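You operate a simulated robot arm through the tools that you are given. There is no shell and no other tool.

Carry out the task below with a simulated robot arm. There is one attempt and no reset: what you move stays moved.

Task
Bleed the cans under the bars to below 50 V, then lift both bars onto the rubber mat.
Fine: white switch on, watch the meter, switch off again before a bar comes off; the plugs stay in; free the post latch and post knob and leave them free. Set down upright: red copper bar, black copper bar. Where these are worked on the way, their far stop is far enough and under half their travel is too little: white switch.
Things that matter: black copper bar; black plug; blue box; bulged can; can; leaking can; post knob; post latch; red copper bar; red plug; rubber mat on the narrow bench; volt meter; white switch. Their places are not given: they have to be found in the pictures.

Only the result counts: the job must be done as asked and must still hold three seconds after the hand-in. Knocking over, shifting, dropping, spilling or breaking anything else fails it.

Robot
A 7-joint arm with a three-finger gripper, fixed in place. Base frame: the origin is at the foot of the arm, x ahead of it, y to its left, z up; the work surface is at about z = 72. Units: cm, rad, N and s.
Its first joint turns from -2.897 to 2.897 rad. Payload 2.69 kg.
The TCP is the grasp point between the finger pads, 3 cm short of the fingertips. In the tool frame z runs along the fingers and y along their closing line. Largest opening 12.8 cm; the body of the gripper starts 11.7 cm behind the TCP.
Orientation is told as [roll, pitch, yaw] about the base's x, y, z axes, in that order, counted from this pose: with the fingers straight down and closing along the base's y, the tool's x points along the base's -x, its y along +y and its z along -z.

Tools
- The arm moves only by the tool servo_tool. Its argument "targets" is a list of rows, each a list of 7 numbers: the shift along the base's x, y, z in cm, then the turn, a rotation vector about the base's x, y, z in rad, then the closure, from 0 (fully open) to 1 (shut). In form: [[tx, ty, tz, wx, wy, wz, fingers], ...]. A call has 1 to 20 rows; each row shifts and turns the commanded pose from where the row before left it. A row lasts 0.2 s, in which the tool goes at most 5 cm and 0.15 rad; a call with a longer step from one row to the next is refused whole, and so is a gripper value outside its range. A pose out of reach is approached as far as the arm can. The call stops where the force on the tool passes 40 N (or 10 N more than at its start, if that is more) or the arm is blocked; 0.2 s more then pass. Each finger halts on what it meets, pressing with about 35 N; the grip force reading is that of the motor and also rises with nothing between the fingers. The clock runs only during rows and for 0.2 s after the last one: add rows that do not move to give the fingers time. The reply holds the time, the measured pose of the TCP, the force on the tool along the base axes, the opening and the grip force, in the units named above and with some noise, with the torque about the TCP (base axes, N m) and any sound that the robot's microphone picked up, and new pictures: "pictures" is both (left out), scene, wrist or none.
- Cameras (640 x 400 px; columns grow to the right, rows downward): "scene" is fixed at [4.93, 50, 158.87]; the picture's right is [0.11, -0.99, 0.00], its down [-0.81, -0.09, -0.58] and it looks along [0.58, 0.06, -0.81] (base axes); focal length 348 px, centre (320, 200). "wrist" rides on the gripper at [5.8, 5.4, -13.1] in the tool frame; the picture's right is [-0.68, 0.74, 0.00], its down [-0.62, -0.57, -0.55] and it looks along [-0.40, -0.37, 0.84] (tool axes); focal length 234 px, centre (320, 200).
- slide_trunk(by): slides the trunk up (or, below 0, down) by that many cm; the arm rides with it, the base frame stays. It gives what a move gives, with no picture.
- probe_pixels(camera, pixels): for up to 12 pixels [column, row] of the newest picture of that camera ("zoom" is the newest enlarged one), the place [x, y, z] in the base frame of the surface seen there, good to about 0.3 cm. The clock stands still meanwhile.
- enlarge(camera, box): a new picture of the part [left, top, right, bottom] of that camera's present view, enlarged. The clock stands still meanwhile.
- finish_job(): hands the job in; it is judged then, once.

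Leave the gripper open and the arm clear of the work at the hand-in unless told otherwise.

The tools are called after "Call:" as a command line: name --pt "numbers of a row" for each row, then --argument value for the rest, lists and objects as JSON in quotes. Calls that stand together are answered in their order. servo_tool: Moves the arm, as the interface text tells. Its arguments: {"type":"object","properties":{"targets":{"type":"array","items":{"type":"array","items":{"type":"number"}}},"pictures":{"type":"string","enum":["both","scene","wrist","none"]}},"required":["targets"]} The other tools are called the same way: slide_trunk (by) slides the trunk up or down; probe_pixels (camera, pixels) gives the place of the surface under pixels of a picture; enlarge (camera, box) takes an enlarged picture of a part of a camera's view; finish_job () hands the job in.

At the start:

```text
time_s: 0.0
position: [44.28, 53.88, 122.61]
orientation: [0.0, 0.0, 0.001]
ft_force: [-0.4, 0.4, 1.2]
moment: [-0.01, 0.02, -0.02]
opening: 12.81
finger_force: 0.0
trunk travel left (down, up): [-20.0, 15.0]
```

scene: 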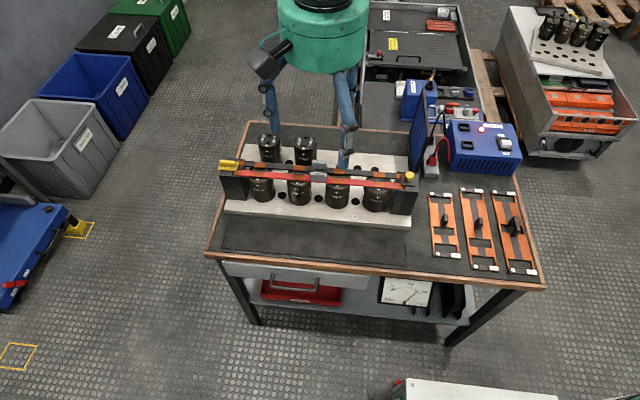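
wrist: 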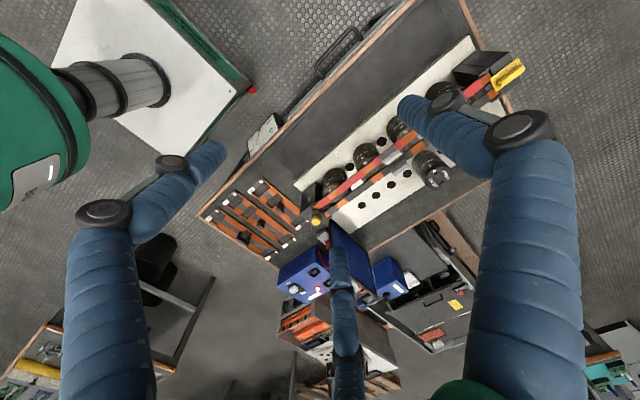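

I see a bench with a row of cans under bars, a blue box on the right with plugs and cables, and some orange bars to the right. First I will enlarge parts of the scene to identify things.

Call:
enlarge --camera "scene" --box '[200, 110, 440, 260]'

Call:
enlarge --camera "scene" --box '[390, 70, 550, 170]'

Call:
enlarge --camera "scene" --box '[400, 170, 560, 290]'

```text
2.67 times, centred on (320, 185) of scene
```

zoom: 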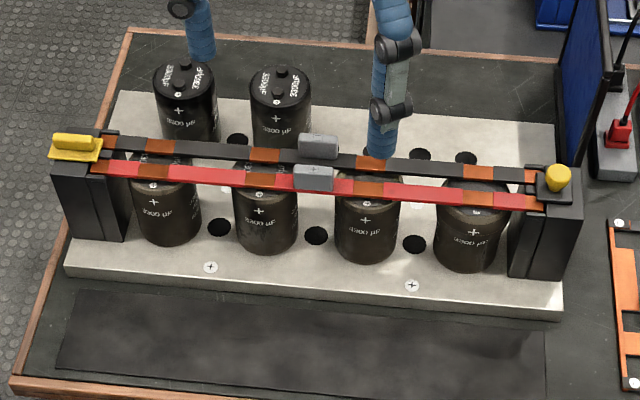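

```text
4.00 times, centred on (470, 120) of scene
```

zoom: 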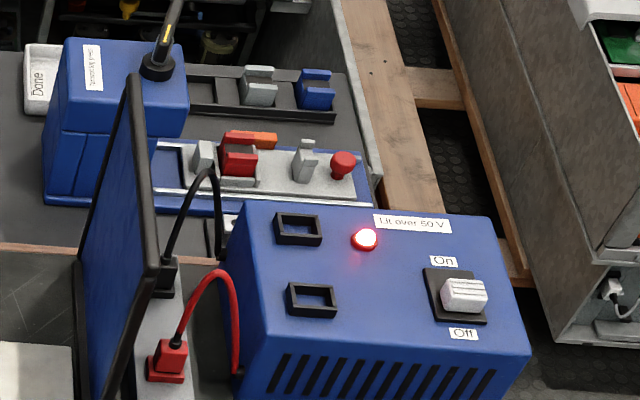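

```text
3.33 times, centred on (480, 230) of scene
```

zoom: 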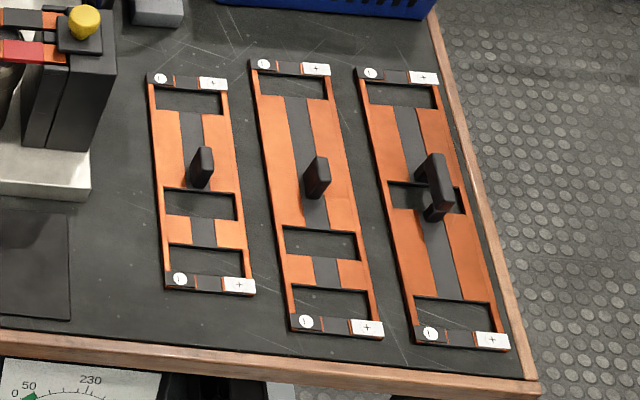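

The meter seems to be below the bench front at about (405,290). I will enlarge that, the bottom of the scene, and the wrist view.

Call:
enlarge --camera "scene" --box '[340, 260, 500, 400]'

Call:
enlarge --camera "scene" --box '[380, 340, 640, 400]'

Call:
enlarge --camera "wrist" --box '[180, 0, 540, 225]'

Call:
enlarge --camera "wrist" --box '[0, 0, 260, 170]'

Call:
enlarge --camera "scene" --box '[0, 180, 200, 320]'

```text
2.86 times, centred on (420, 330) of scene
```

zoom: 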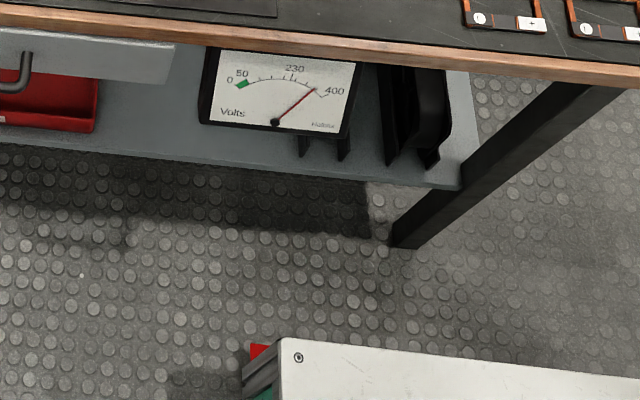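

```text
2.46 times, centred on (510, 370) of scene
```

zoom: 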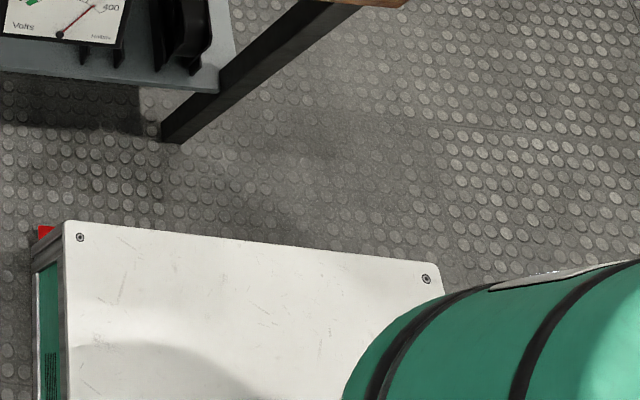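

```text
1.78 times, centred on (360, 112) of wrist
```

zoom: 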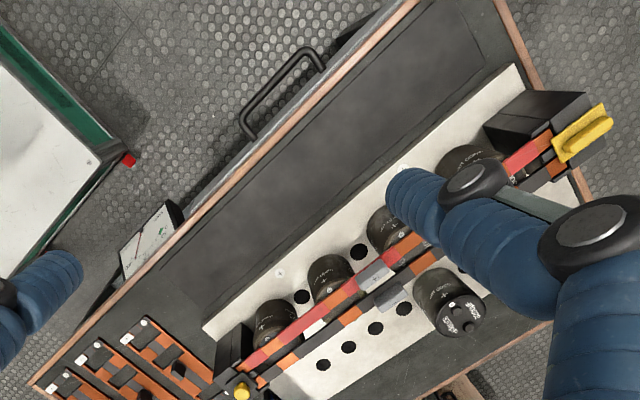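

```text
2.35 times, centred on (130, 85) of wrist
```

zoom: 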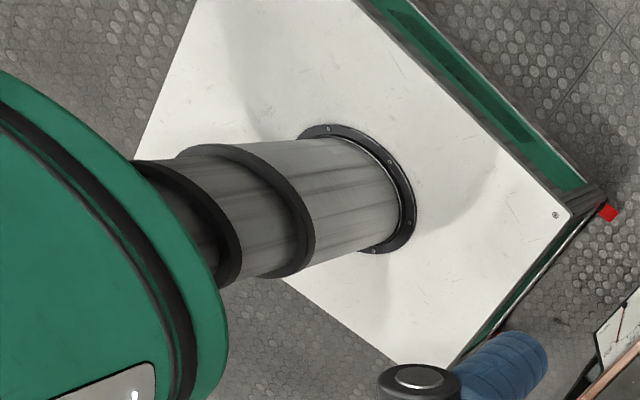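

```text
2.86 times, centred on (100, 250) of scene
```

zoom: 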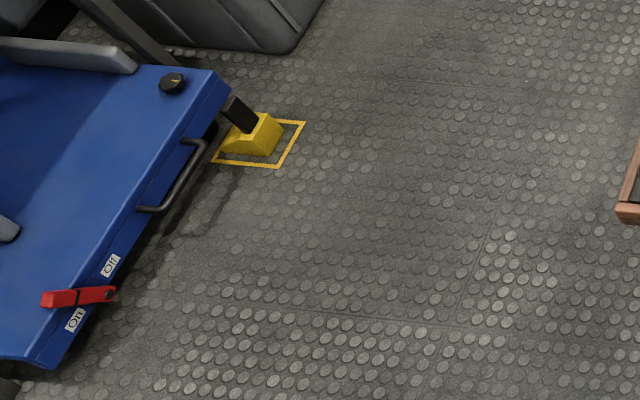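

The meter's needle is near 330 V and the lamp "lit over 50 V" is lit. Now I'll probe key places in the scene: latch (yellow, left), knob (yellow, right), bar ends, grips, mat corners, switch, box, plugs.

Call:
probe_pixels --camera "scene" --pixels '[[229, 164], [409, 176], [318, 165], [317, 177], [258, 173], [370, 185], [260, 163], [375, 172], [228, 190], [405, 200], [290, 240], [225, 228]]'

Call:
probe_pixels --camera "scene" --pixels '[[505, 143], [481, 129], [432, 159], [430, 138], [480, 160], [400, 240], [230, 220], [402, 252], [222, 248], [495, 275], [240, 130], [407, 150]]'

Call:
enlarge --camera "scene" --box '[200, 145, 290, 205]'

Call:
enlarge --camera "scene" --box '[350, 150, 440, 220]'

```text
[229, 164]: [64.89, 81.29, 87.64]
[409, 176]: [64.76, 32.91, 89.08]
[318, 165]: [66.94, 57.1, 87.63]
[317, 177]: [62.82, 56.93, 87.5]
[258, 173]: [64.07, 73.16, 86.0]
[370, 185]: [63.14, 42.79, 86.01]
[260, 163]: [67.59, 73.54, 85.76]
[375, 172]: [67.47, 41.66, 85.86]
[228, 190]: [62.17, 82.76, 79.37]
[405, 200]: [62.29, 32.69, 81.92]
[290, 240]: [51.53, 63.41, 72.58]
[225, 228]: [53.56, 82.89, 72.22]
```

```text
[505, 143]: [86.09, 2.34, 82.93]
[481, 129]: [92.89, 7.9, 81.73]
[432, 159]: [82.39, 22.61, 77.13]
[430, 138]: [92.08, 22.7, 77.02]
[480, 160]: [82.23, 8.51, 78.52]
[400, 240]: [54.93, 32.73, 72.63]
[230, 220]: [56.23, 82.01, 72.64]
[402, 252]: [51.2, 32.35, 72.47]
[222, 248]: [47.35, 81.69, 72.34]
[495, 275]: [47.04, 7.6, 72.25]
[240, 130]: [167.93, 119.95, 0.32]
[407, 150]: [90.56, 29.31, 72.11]
```

```text
6.67 times, centred on (245, 175) of scene
```

zoom: 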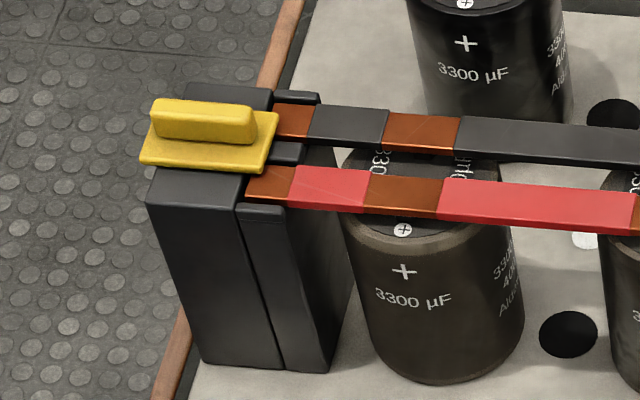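

```text
5.71 times, centred on (395, 185) of scene
```

zoom: 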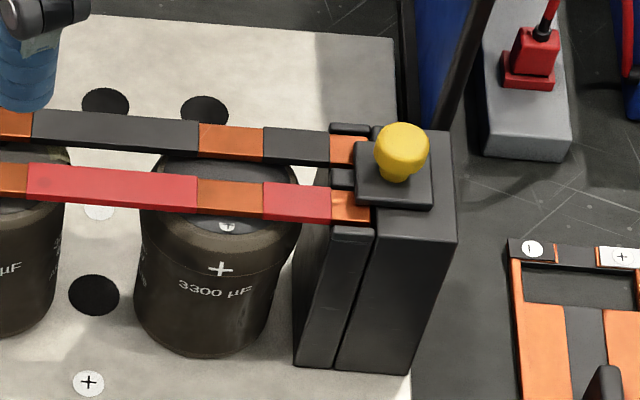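

The dark patch in front of the cans might be the mat or a different spot; I need to look around for a "narrow bench". I will enlarge the mat area and the corners of the wrist view.

Call:
enlarge --camera "wrist" --box '[0, 230, 270, 400]'

Call:
enlarge --camera "wrist" --box '[540, 330, 640, 400]'

Call:
enlarge --camera "wrist" --box '[200, 180, 500, 400]'

Call:
enlarge --camera "scene" --box '[200, 205, 420, 310]'

Call:
enlarge --camera "scene" --box '[340, 0, 640, 180]'

```text
2.35 times, centred on (135, 315) of wrist
```

zoom: 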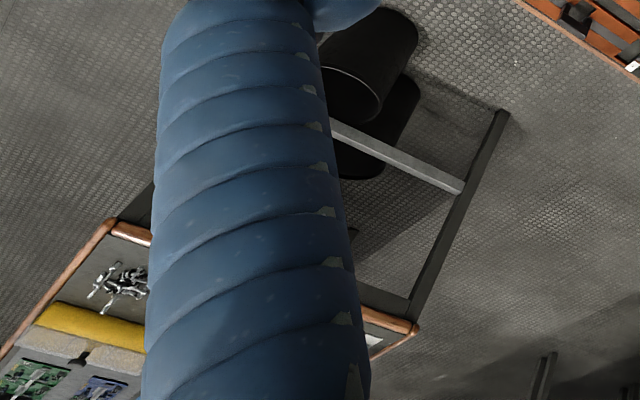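

```text
5.71 times, centred on (590, 365) of wrist
```

zoom: 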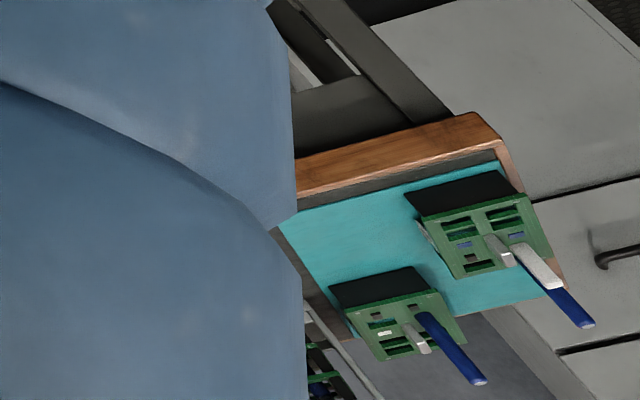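

```text
1.82 times, centred on (350, 290) of wrist
```

zoom: 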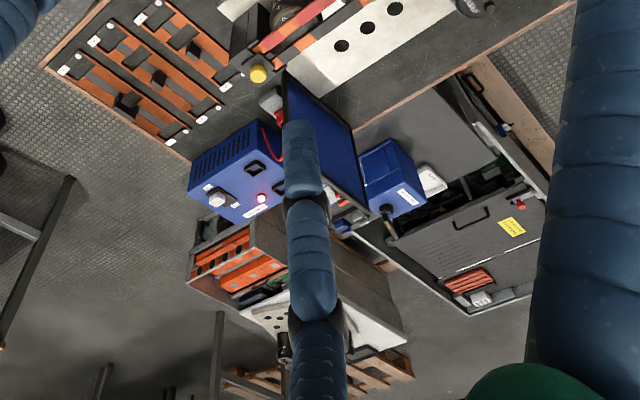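

```text
2.91 times, centred on (310, 258) of scene
```

zoom: 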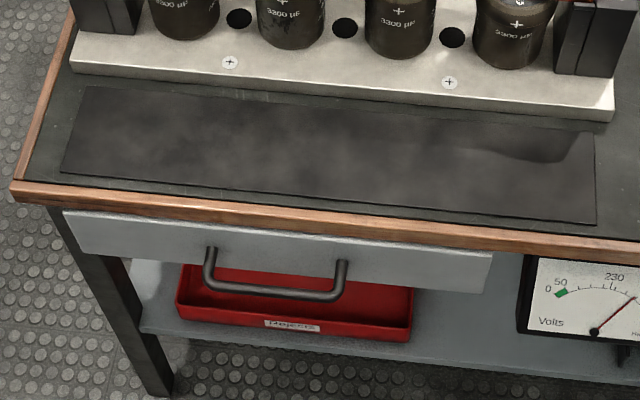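

```text
2.13 times, centred on (490, 90) of scene
```

zoom: 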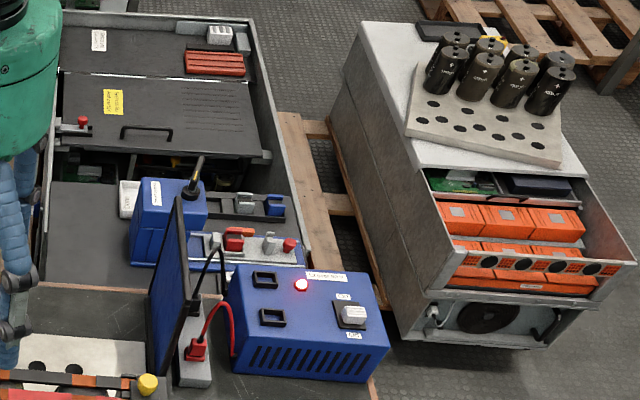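

The thin dark sheet in front of the cans (corners near (230,219), (404,235), (221,248), (404,266)) looks like a rubber mat. To make sure there's no other mat, I'll rotate the wrist to look around from the present, high position.

Call:
servo_tool --pt "0 0 0 0 0 0.15 0" --pt "0 0 0 0 0 0.15 0" --pt "0 0 0 0 0 0.15 0" --pt "0 0 0 0 0 0.15 0" --pt "0 0 0 0 0 0.15 0" --pt "0 0 0 0 0 0.15 0" --pt "0 0 0 0 0 0.15 0" --pt "0 0 0 0 0 0.15 0" --pt "0 0 0 0 0 0.15 0" --pt "0 0 0 0 0 0.15 0" --pictures "both"

```text
time_s: 2.2
position: [44.2, 53.93, 122.62]
orientation: [0.0, 0.0, 1.502]
ft_force: [0.1, 0.3, -0.1]
moment: [0.0, -0.01, -0.02]
opening: 12.79
finger_force: 0.1
trunk travel left (down, up): [-20.0, 15.0]
```

scene: 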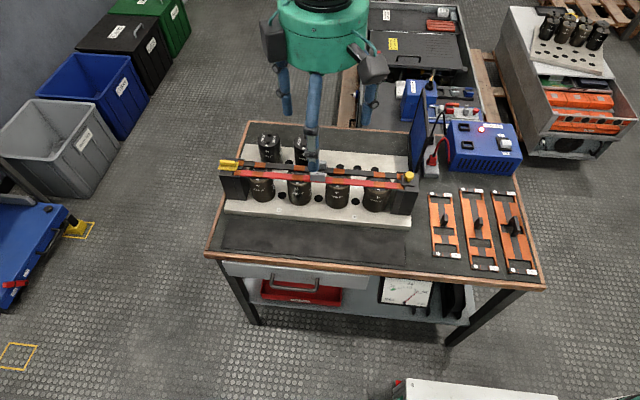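
wrist: 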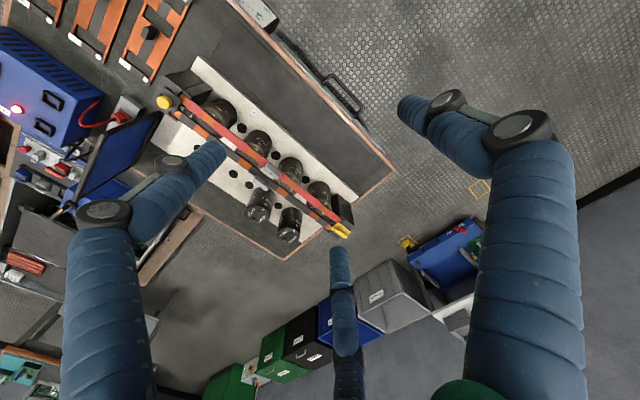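

The view to the left shows the same bench and bins; no other mat. I'll turn the other way by moving toward a further yaw to see behind and right of the robot.

Call:
servo_tool --pt "0 0 0 0 0 0.15 0" --pt "0 0 0 0 0 0.15 0" --pt "0 0 0 0 0 0.15 0" --pt "0 0 0 0 0 0.15 0" --pt "0 0 0 0 0 0.15 0" --pt "0 0 0 0 0 0.15 0" --pt "0 0 0 0 0 0.15 0" --pt "0 0 0 0 0 0.15 0" --pt "0 0 0 0 0 0.15 0" --pt "0 0 0 0 0 0.15 0" --pictures "wrist"

```text
time_s: 4.4
position: [44.29, 53.9, 122.59]
orientation: [-0.001, 0.0, 3.001]
ft_force: [-0.7, -0.3, -1.3]
moment: [0.0, -0.01, -0.01]
opening: 12.82
finger_force: 0.0
trunk travel left (down, up): [-20.0, 15.0]
```

wrist: 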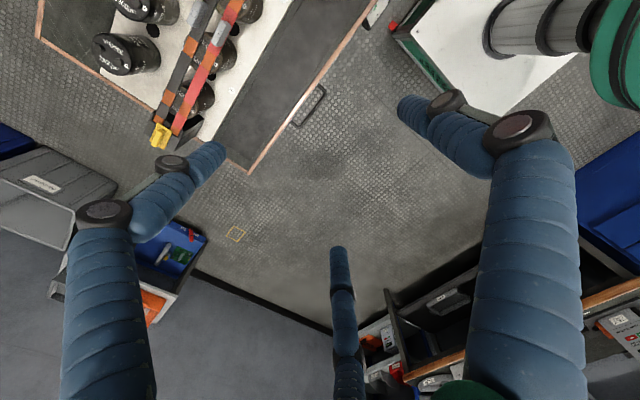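

Now I see another bench with wooden edge at right edge (610,300) and blue thing (610,200). I'll probe and enlarge these.

Call:
probe_pixels --camera "wrist" --pixels '[[610, 200], [600, 160], [612, 297], [450, 300], [390, 360], [450, 365], [180, 250], [625, 330]]'

Call:
enlarge --camera "wrist" --box '[340, 200, 640, 400]'

```text
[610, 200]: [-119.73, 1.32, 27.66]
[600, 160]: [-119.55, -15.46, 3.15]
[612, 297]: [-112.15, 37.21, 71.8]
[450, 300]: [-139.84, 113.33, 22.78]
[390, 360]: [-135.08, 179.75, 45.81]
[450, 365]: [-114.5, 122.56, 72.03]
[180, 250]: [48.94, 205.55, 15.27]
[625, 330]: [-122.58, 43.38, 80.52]
```

```text
2.00 times, centred on (490, 300) of wrist
```

zoom: 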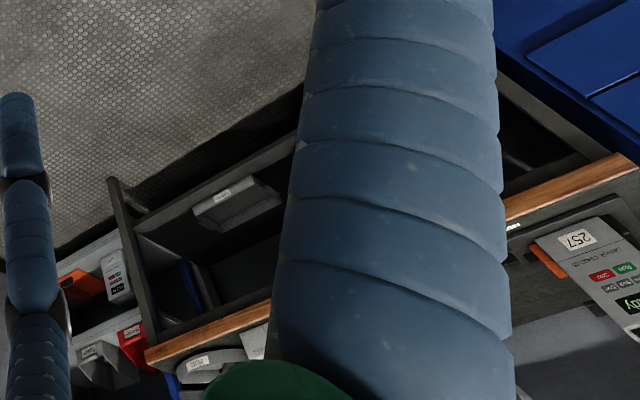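

The bench behind is at x≈-112, out of reach. I rotate back to yaw 0 and on to about -1.5 to see behind-right.

Call:
servo_tool --pt "0 0 0 0 0 -0.15 0" --pt "0 0 0 0 0 -0.15 0" --pt "0 0 0 0 0 -0.15 0" --pt "0 0 0 0 0 -0.15 0" --pt "0 0 0 0 0 -0.15 0" --pt "0 0 0 0 0 -0.15 0" --pt "0 0 0 0 0 -0.15 0" --pt "0 0 0 0 0 -0.15 0" --pt "0 0 0 0 0 -0.15 0" --pt "0 0 0 0 0 -0.15 0" --pt "0 0 0 0 0 -0.15 0" --pt "0 0 0 0 0 -0.15 0" --pt "0 0 0 0 0 -0.15 0" --pt "0 0 0 0 0 -0.15 0" --pt "0 0 0 0 0 -0.15 0" --pt "0 0 0 0 0 -0.15 0" --pt "0 0 0 0 0 -0.15 0" --pt "0 0 0 0 0 -0.15 0" --pt "0 0 0 0 0 -0.15 0" --pt "0 0 0 0 0 -0.15 0" --pictures "none"

Call:
servo_tool --pt "0 0 0 0 0 -0.15 0" --pt "0 0 0 0 0 -0.15 0" --pt "0 0 0 0 0 -0.15 0" --pt "0 0 0 0 0 -0.15 0" --pt "0 0 0 0 0 -0.15 0" --pt "0 0 0 0 0 -0.15 0" --pt "0 0 0 0 0 -0.15 0" --pt "0 0 0 0 0 -0.15 0" --pictures "wrist"

```text
time_s: 8.6
position: [44.27, 53.82, 122.58]
orientation: [0.0, 0.0, -0.003]
ft_force: [0.3, 0.3, -0.1]
moment: [0.01, 0.04, 0.01]
opening: 12.82
finger_force: 0.0
trunk travel left (down, up): [-20.0, 15.0]
```

```text
time_s: 10.4
position: [44.32, 54.03, 122.55]
orientation: [0.0, -0.001, -1.203]
ft_force: [0.1, 1.4, 0.0]
moment: [-0.01, 0.01, 0.03]
opening: 12.79
finger_force: 0.0
trunk travel left (down, up): [-20.0, 15.0]
```

wrist: 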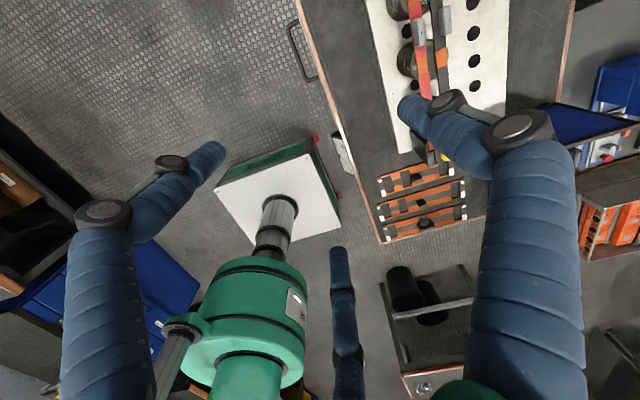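

I see another bench at bottom (430,385) to the right of the robot. I'll probe it and enlarge.

Call:
probe_pixels --camera "wrist" --pixels '[[410, 380], [430, 390], [390, 290], [440, 300], [470, 265], [305, 395]]'

Call:
enlarge --camera "wrist" --box '[280, 220, 520, 400]'

```text
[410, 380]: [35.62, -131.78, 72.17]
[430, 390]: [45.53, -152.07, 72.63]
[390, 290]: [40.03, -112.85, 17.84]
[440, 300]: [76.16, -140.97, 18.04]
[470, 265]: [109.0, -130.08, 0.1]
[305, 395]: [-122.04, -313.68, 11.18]
```

```text
2.22 times, centred on (400, 310) of wrist
```

zoom: 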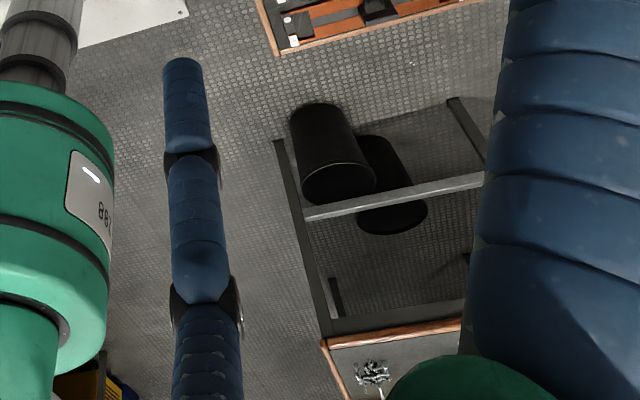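

Other benches are out of reach (y≈-131, x≈-112), so the mat is the thin dark sheet in front of the cans. Now I return to yaw 0 and probe the mat corners, tall panel, and box features.

Call:
servo_tool --pt "0 0 0 0 0 0.15 0" --pt "0 0 0 0 0 0.15 0" --pt "0 0 0 0 0 0.15 0" --pt "0 0 0 0 0 0.15 0" --pt "0 0 0 0 0 0.15 0" --pt "0 0 0 0 0 0.15 0" --pt "0 0 0 0 0 0.15 0" --pt "0 0 0 0 0 0.15 0" --pictures "both"

Call:
probe_pixels --camera "scene" --pixels '[[232, 221], [402, 236], [223, 247], [402, 264], [418, 115], [424, 91], [412, 148], [427, 140], [501, 135], [506, 153], [452, 122], [517, 170]]'

Call:
probe_pixels --camera "scene" --pixels '[[452, 173], [515, 131], [445, 220], [480, 230], [516, 233], [441, 207], [478, 218], [513, 222], [247, 175], [262, 140], [302, 145], [437, 120]]'

```text
time_s: 12.2
position: [44.27, 53.93, 122.54]
orientation: [-0.001, -0.001, 0.001]
ft_force: [-0.1, -0.5, 0.1]
moment: [-0.01, 0.03, 0.02]
opening: 12.81
finger_force: 0.0
trunk travel left (down, up): [-20.0, 15.0]
```

scene: 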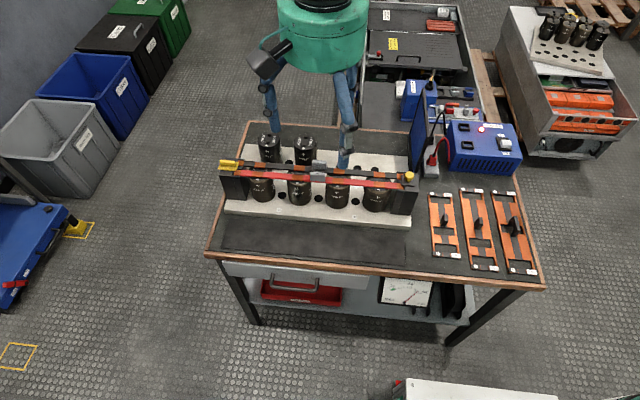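
wrist: 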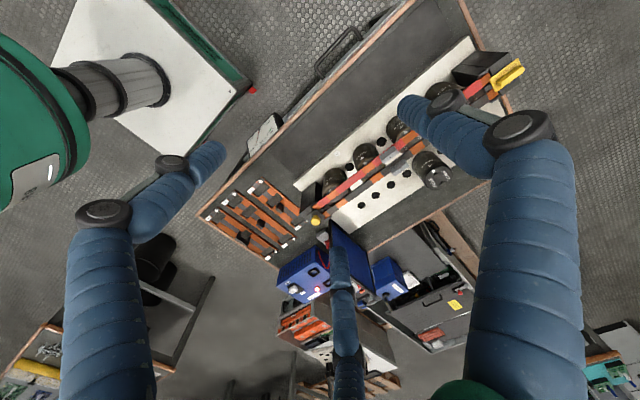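

```text
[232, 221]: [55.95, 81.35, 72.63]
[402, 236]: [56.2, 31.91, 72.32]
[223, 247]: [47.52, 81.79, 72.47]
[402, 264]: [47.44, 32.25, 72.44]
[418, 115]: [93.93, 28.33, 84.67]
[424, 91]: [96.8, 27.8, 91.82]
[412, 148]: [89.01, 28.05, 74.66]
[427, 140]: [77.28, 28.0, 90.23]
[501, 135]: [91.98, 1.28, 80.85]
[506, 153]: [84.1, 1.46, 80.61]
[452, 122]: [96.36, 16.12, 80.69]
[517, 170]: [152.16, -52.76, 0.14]
```

```text
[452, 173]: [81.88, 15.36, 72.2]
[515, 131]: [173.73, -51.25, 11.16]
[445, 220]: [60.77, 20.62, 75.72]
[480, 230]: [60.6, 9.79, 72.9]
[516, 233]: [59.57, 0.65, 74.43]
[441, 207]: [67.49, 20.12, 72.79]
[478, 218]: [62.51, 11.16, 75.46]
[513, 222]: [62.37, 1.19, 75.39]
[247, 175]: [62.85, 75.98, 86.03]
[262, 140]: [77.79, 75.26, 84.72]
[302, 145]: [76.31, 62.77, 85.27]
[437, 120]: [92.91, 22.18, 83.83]
```

Mat spans x≈47–57, y≈32–82, z≈72.5. The panel is at y≈28, top z≈92. Now I move the wrist camera toward the blue box to see the switch up close.

Call:
servo_tool --pt "2.36 -3.64 -1.0 0 0 0 0" --pt "2.36 -3.64 -1.0 0 0 0 0" --pt "2.36 -3.64 -1.0 0 0 0 0" --pt "2.36 -3.64 -1.0 0 0 0 0" --pt "2.36 -3.64 -1.0 0 0 0 0" --pt "2.36 -3.64 -1.0 0 0 0 0" --pt "2.36 -3.64 -1.0 0 0 0 0" --pt "2.36 -3.64 -1.0 0 0 0 0" --pt "2.36 -3.64 -1.0 0 0 0 0" --pt "2.36 -3.64 -1.0 0 0 0 0" --pt "2.36 -3.64 -1.0 0 0 0 0"

```text
time_s: 14.6
position: [70.31, 13.98, 111.55]
orientation: [-0.001, 0.001, 0.0]
ft_force: [-0.2, -0.7, 0.4]
moment: [-0.01, 0.0, 0.01]
opening: 12.82
finger_force: 0.1
trunk travel left (down, up): [-20.0, 15.0]
```

scene: 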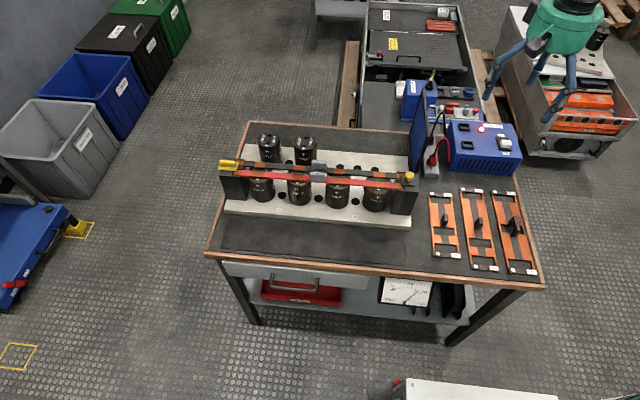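
wrist: 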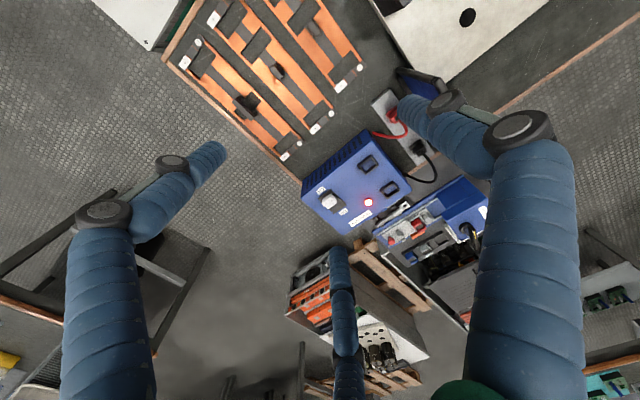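

The bars on the cans and the switch are visible. I enlarge the box in the wrist view, and the cans in the scene (now unobstructed).

Call:
enlarge --camera "wrist" --box '[280, 120, 450, 240]'

Call:
enlarge --camera "scene" --box '[440, 110, 530, 180]'

Call:
enlarge --camera "scene" --box '[275, 140, 365, 200]'

Call:
enlarge --camera "scene" --box '[210, 120, 430, 235]'

```text
3.33 times, centred on (365, 180) of wrist
```

zoom: 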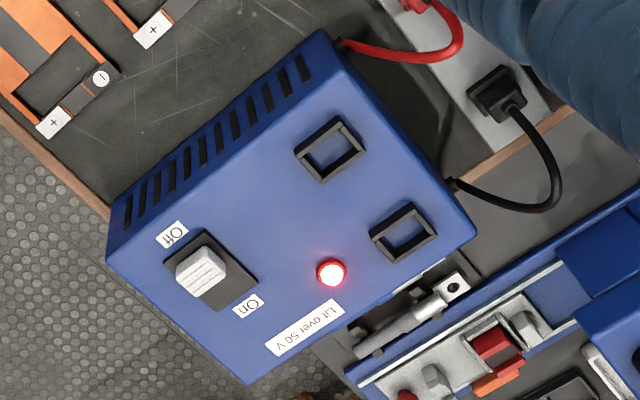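

```text
5.71 times, centred on (485, 145) of scene
```

zoom: 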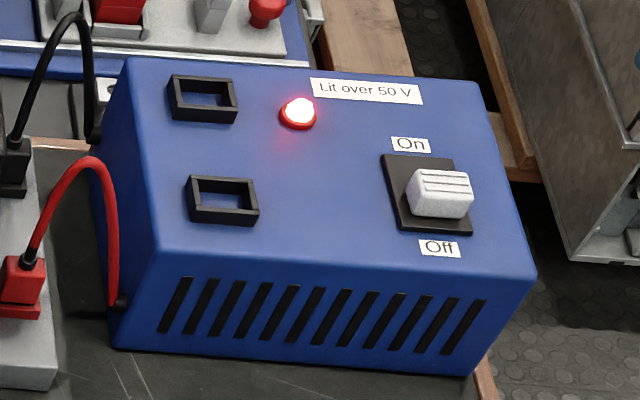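

```text
6.67 times, centred on (320, 170) of scene
```

zoom: 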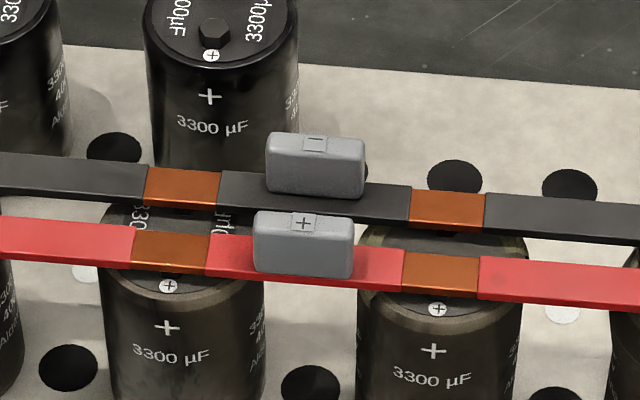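

```text
2.91 times, centred on (320, 178) of scene
```

zoom: 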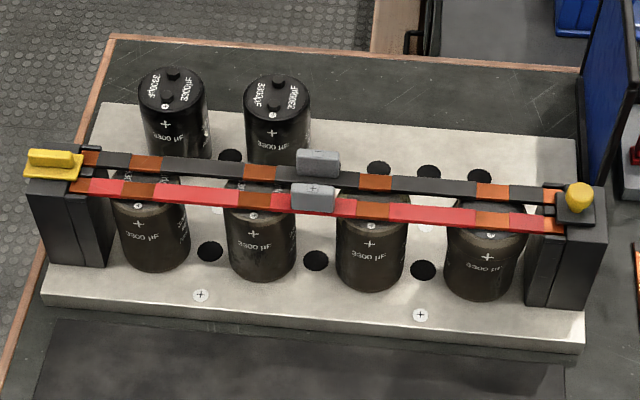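

The white switch handle sits at the Off end of its black plate; On is toward +x. I'll probe the handle and plate with the wrist picture and a closer zoom.

Call:
enlarge --camera "scene" --box '[490, 125, 530, 160]'

Call:
probe_pixels --camera "wrist" --pixels '[[329, 202], [325, 200], [333, 203], [340, 207], [346, 204], [330, 191], [320, 199], [337, 200], [327, 208]]'

```text
11.43 times, centred on (510, 142) of scene
```

zoom: 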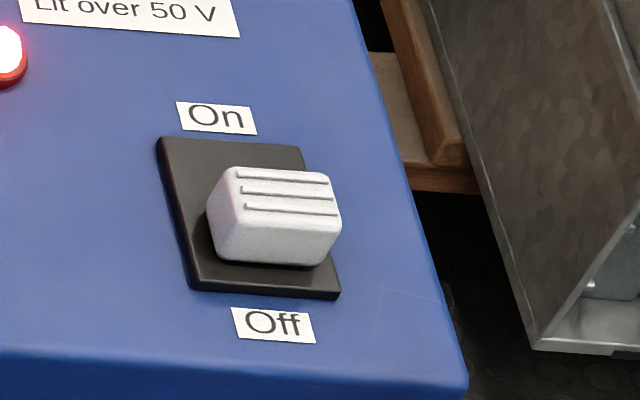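

```text
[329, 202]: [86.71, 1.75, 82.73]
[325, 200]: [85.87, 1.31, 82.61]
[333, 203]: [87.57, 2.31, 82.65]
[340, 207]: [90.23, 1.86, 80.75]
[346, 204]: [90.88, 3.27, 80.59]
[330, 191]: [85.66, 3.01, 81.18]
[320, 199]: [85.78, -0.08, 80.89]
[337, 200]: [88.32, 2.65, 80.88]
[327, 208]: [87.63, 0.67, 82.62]
```

Call:
probe_pixels --camera "zoom" --pixels '[[290, 200], [235, 175], [320, 180], [225, 240], [270, 245], [325, 245], [270, 258], [200, 270], [330, 293], [165, 145], [300, 150], [240, 320]]'

```text
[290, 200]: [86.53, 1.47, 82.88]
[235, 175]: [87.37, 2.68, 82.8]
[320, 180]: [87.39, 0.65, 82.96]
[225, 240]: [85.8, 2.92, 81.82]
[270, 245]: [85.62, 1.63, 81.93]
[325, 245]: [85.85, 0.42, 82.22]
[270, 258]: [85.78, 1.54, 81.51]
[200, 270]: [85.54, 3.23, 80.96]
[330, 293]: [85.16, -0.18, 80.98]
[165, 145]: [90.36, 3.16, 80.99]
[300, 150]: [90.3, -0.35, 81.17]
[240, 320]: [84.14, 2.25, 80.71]
```

Handle: x 85.7–87.5, y 0.4–2.9, z 81–83; plate runs x 85.1–90.5. So I'll close the fingers and push the handle toward +x from its Off side. First I move above the spot in front of the handle with fingers closing.

Call:
servo_tool --pt "2.0 -2.07 -3.2 0 0 0 1" --pt "2.0 -2.07 -3.2 0 0 0 1" --pt "2.0 -2.07 -3.2 0 0 0 1" --pt "2.0 -2.07 -3.2 0 0 0 1" --pt "2.0 -2.07 -3.2 0 0 0 1" --pt "2.0 -2.05 -3.2 0 0 0 1"

```text
time_s: 16.0
position: [82.4, 1.35, 92.28]
orientation: [-0.001, 0.0, 0.001]
ft_force: [-0.2, 0.8, 0.4]
moment: [-0.03, 0.03, -0.03]
opening: 0.19
finger_force: 31.9
trunk travel left (down, up): [-20.0, 15.0]
```

scene: 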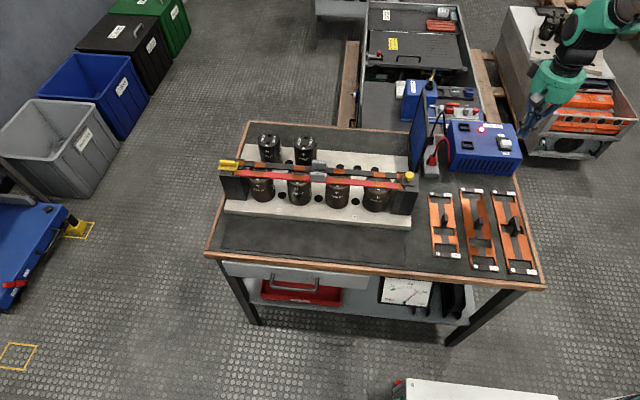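
wrist: 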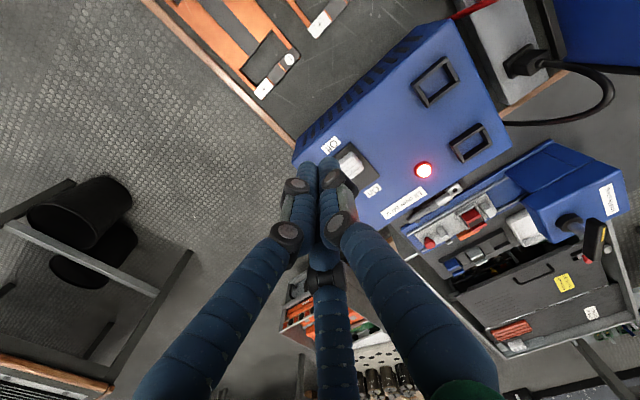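

Fingers are shut. I lower to fingertip height ≈81.7 just in front of the handle (x≈83.3), then push slowly +x.

Call:
servo_tool --pt "0.5 0.25 -2.5 0 0 0 1" --pt "0.4 0 -2.5 0 0 0 1" --pt "0 0 -1.5 0 0 0 1" --pt "0 0 -1.0 0 0 0 1" --pt "0 0 0 0 0 0 1"

```text
time_s: 17.2
position: [83.09, 1.6, 84.91]
orientation: [-0.001, -0.001, -0.001]
ft_force: [0.8, 0.1, 0.2]
moment: [-0.02, -0.02, 0.02]
opening: 0.21
finger_force: 31.7
trunk travel left (down, up): [-20.0, 15.0]
```

scene: 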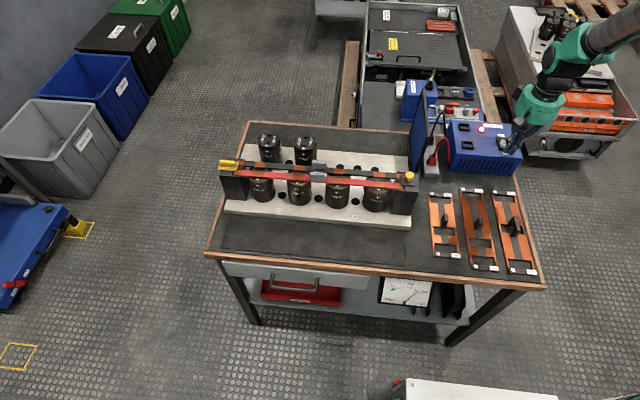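
wrist: 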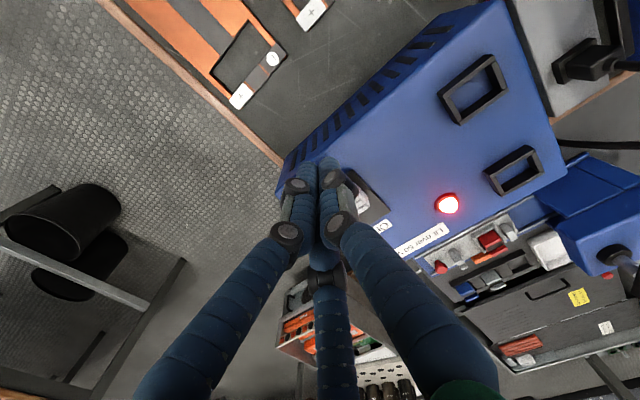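

Now pushing +x in 0.5 cm steps toward On.

Call:
servo_tool --pt "0.5 0 -0.1 0 0 0 1" --pt "0.5 0 -0.1 0 0 0 1" --pt "0.5 0 0 0 0 0 1" --pt "0.5 0 0 0 0 0 1" --pt "0.4 0 0 0 0 0 1" --pt "0.4 0 0 0 0 0 1" --pt "0.4 0 0 0 0 0 1" --pt "0.3 0 0 0 0 0 1" --pt "0.3 0 0 0 0 0 1" --pt "0.3 0 0 0 0 0 1"

```text
time_s: 19.3
position: [86.45, 1.63, 84.28]
orientation: [-0.001, 0.011, 0.0]
ft_force: [-6.1, 0.1, -0.4]
moment: [-0.02, 0.06, -0.07]
opening: 0.2
finger_force: 31.2
trunk travel left (down, up): [-20.0, 15.0]
stopped in row 10: the force on the tool passed its limit at 44 N (the readings are from after the stop); the commanded pose is now the measured one
```

scene: 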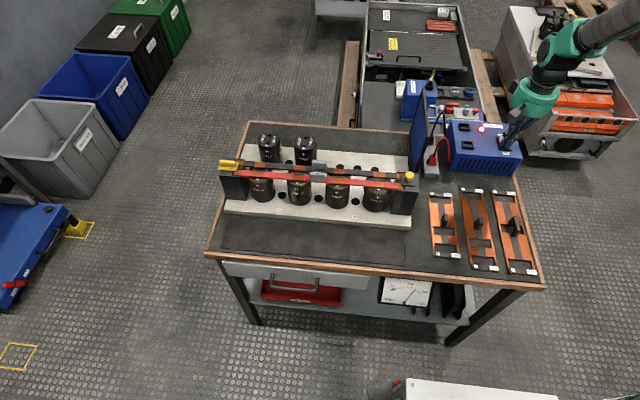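
wrist: 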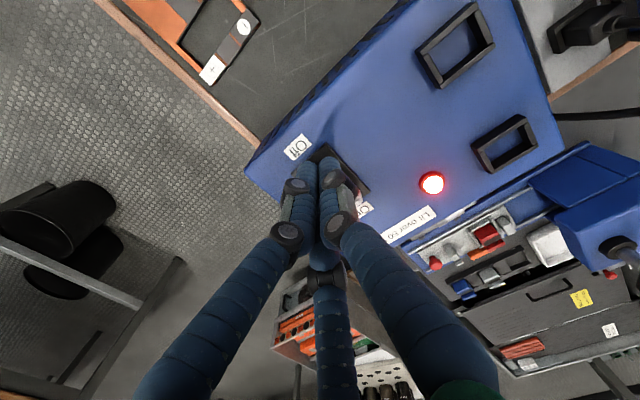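

The push ended with a stop at 44 N at x=86.45, probably the far stop. I back off and up to view the switch and the meter.

Call:
servo_tool --pt "-1.0 0 0 0 0 0 1" --pt "-1.0 0 1 0 0 0 1" --pt "-2 0 4 0 0 0 1" --pt "-3 2 3 0 0 0 1" --pt "-3 3 2 0 0 0 1" --pt "-3 3 2 0 0 0 1"

Call:
enlarge --camera "scene" --box '[470, 115, 550, 165]'

Call:
enlarge --camera "scene" --box '[370, 270, 450, 320]'

```text
time_s: 20.7
position: [73.64, 9.82, 96.25]
orientation: [0.0, 0.01, 0.001]
ft_force: [0.0, 0.6, -0.1]
moment: [0.0, 0.04, 0.0]
opening: 0.19
finger_force: 31.3
trunk travel left (down, up): [-20.0, 15.0]
```

scene: 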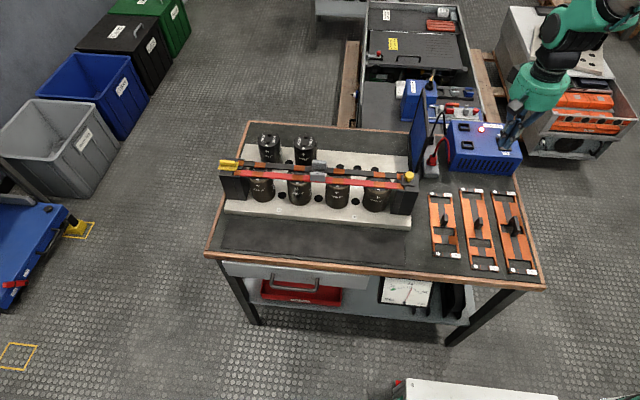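
wrist: 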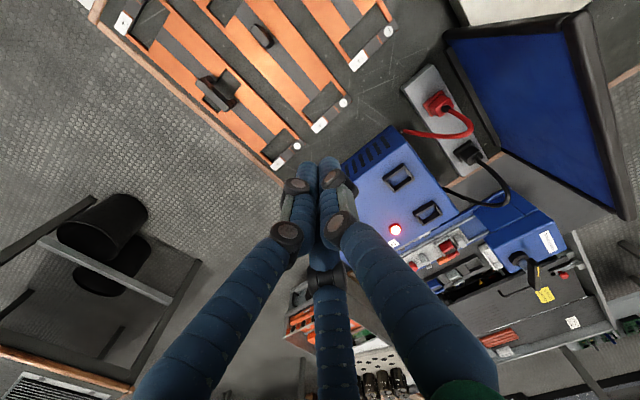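

```text
8.00 times, centred on (510, 140) of scene
```

zoom: 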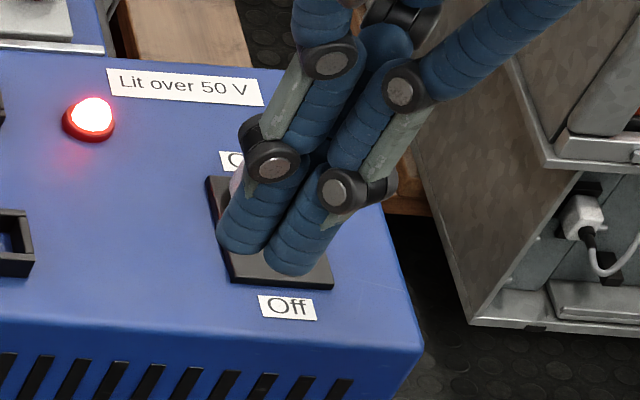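

```text
8.00 times, centred on (410, 295) of scene
```

zoom: 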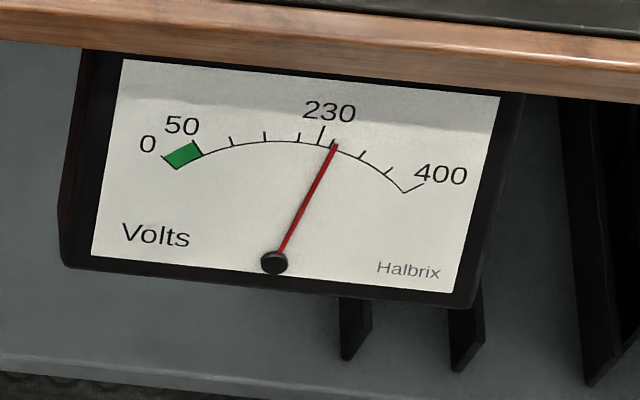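

The needle is already falling (~255 V). The handle has been pushed to the On side. While it bleeds, I move to inspect the knob post with fingers open.

Call:
servo_tool --pt "-2 2 4 0 0 0 0.5" --pt "-2 3 3 0 0 0 0" --pt "-2 4 1 0 0 0 0" --pt "-2 4 0 0 0 0 0" --pt "-2 4 0 0 0 0 0" --pt "-2 4 0 0 0 0 0" --pt "-2 4 0 0 0 0 0" --pt "-1 2 0 0 0 0 0"

Call:
enlarge --camera "scene" --box '[470, 115, 550, 165]'

Call:
enlarge --camera "scene" --box '[370, 270, 450, 320]'

Call:
enlarge --camera "wrist" --box '[200, 80, 440, 230]'

```text
time_s: 22.5
position: [58.42, 36.81, 104.27]
orientation: [0.0, 0.009, 0.002]
ft_force: [-1.9, -0.3, 0.7]
moment: [-0.01, 0.0, -0.05]
opening: 12.81
finger_force: 0.1
trunk travel left (down, up): [-20.0, 15.0]
```

scene: 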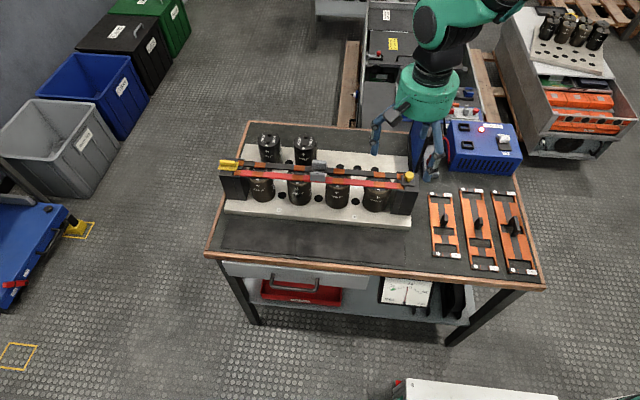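
wrist: 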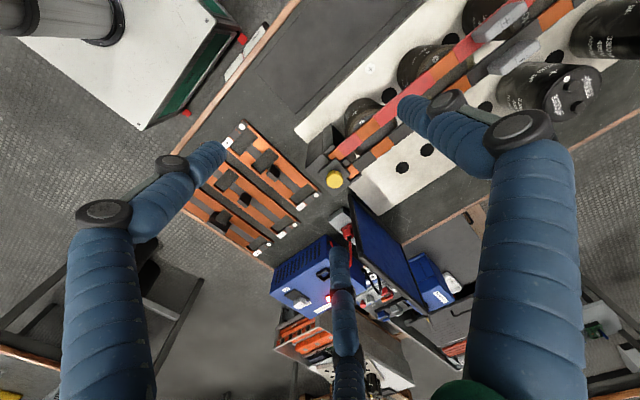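

```text
8.00 times, centred on (510, 140) of scene
```

zoom: 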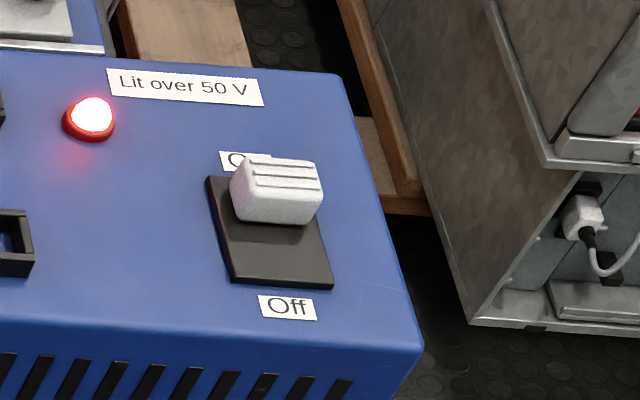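

```text
8.00 times, centred on (410, 295) of scene
```

zoom: 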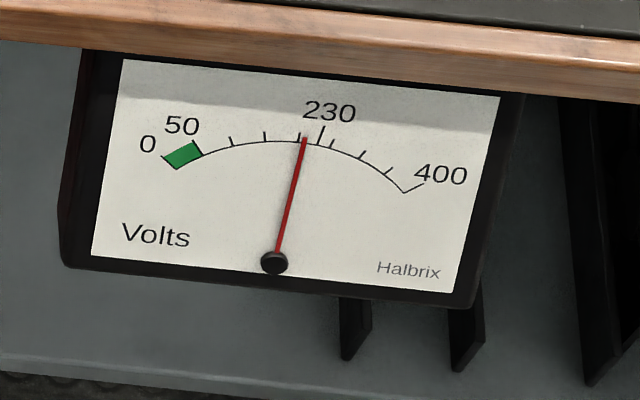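

```text
2.67 times, centred on (320, 155) of wrist
```

zoom: 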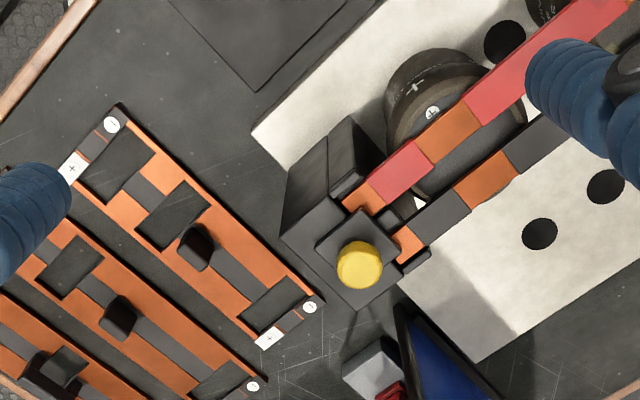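

The switch is fully On; meter ~200 V and falling. Now probing the knob post geometry in the wrist picture zoom.

Call:
probe_pixels --camera "zoom" --pixels '[[358, 262], [345, 215], [330, 245], [365, 303], [392, 268], [305, 265], [372, 175], [362, 195], [405, 243], [415, 262], [400, 165], [310, 190]]'

Call:
servo_tool --pt "0 1 -2 0 0 0 0" --pt "-1 1 -2 0 0 0 0" --pt "-1 1 -2 0 0 0 0" --pt "-1 0 -2 0 0 0 0" --pictures "wrist"

Call:
enlarge --camera "wrist" --box '[240, 90, 400, 190]'

```text
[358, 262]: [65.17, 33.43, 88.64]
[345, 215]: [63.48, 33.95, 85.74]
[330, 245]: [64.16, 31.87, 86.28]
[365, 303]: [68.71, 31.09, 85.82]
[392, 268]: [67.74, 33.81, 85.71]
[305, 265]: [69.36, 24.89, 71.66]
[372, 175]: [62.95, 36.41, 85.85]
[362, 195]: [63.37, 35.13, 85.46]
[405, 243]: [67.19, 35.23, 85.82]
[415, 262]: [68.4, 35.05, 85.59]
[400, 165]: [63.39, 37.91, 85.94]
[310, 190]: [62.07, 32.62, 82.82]
```

```text
time_s: 23.5
position: [55.41, 39.7, 96.37]
orientation: [-0.002, 0.009, 0.0]
ft_force: [-0.3, -1.1, 0.6]
moment: [-0.04, 0.03, -0.02]
opening: 12.8
finger_force: 0.0
trunk travel left (down, up): [-20.0, 15.0]
```

wrist: 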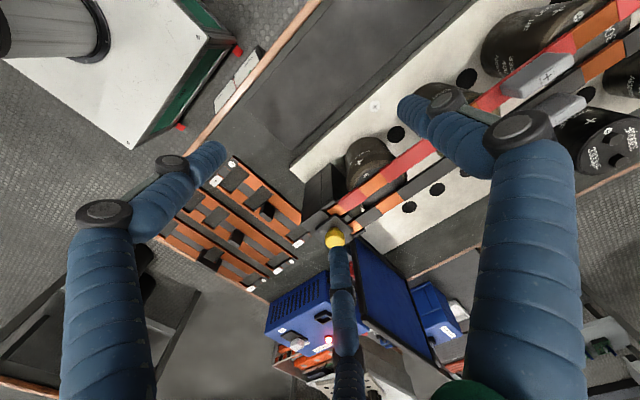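

```text
4.00 times, centred on (320, 140) of wrist
```

zoom: 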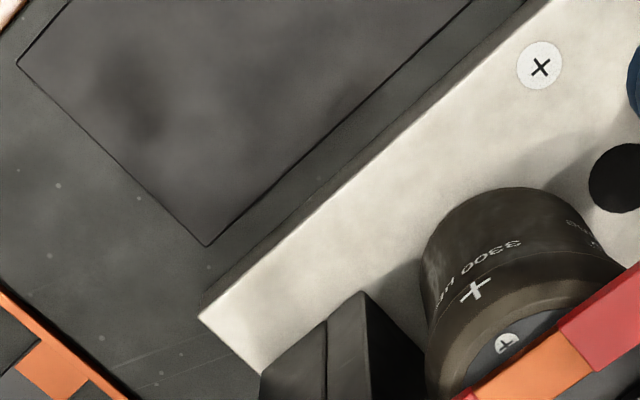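

Call:
enlarge --camera "wrist" --box '[285, 180, 405, 255]'

Call:
enlarge --camera "scene" --box '[390, 155, 430, 215]'

```text
5.33 times, centred on (345, 218) of wrist
```

zoom: 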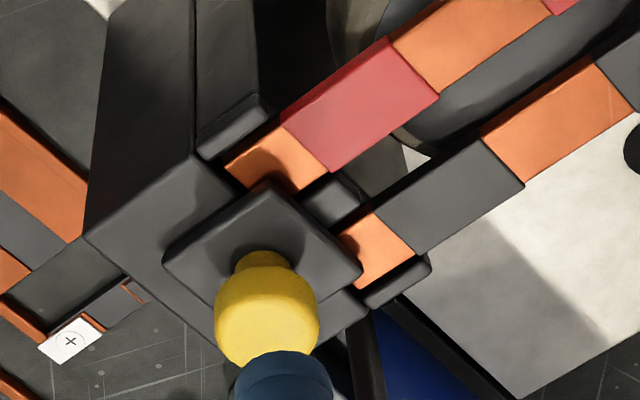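

```text
6.67 times, centred on (410, 185) of scene
```

zoom: 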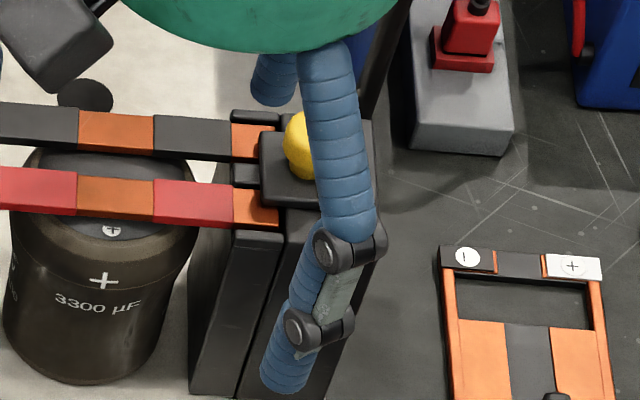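

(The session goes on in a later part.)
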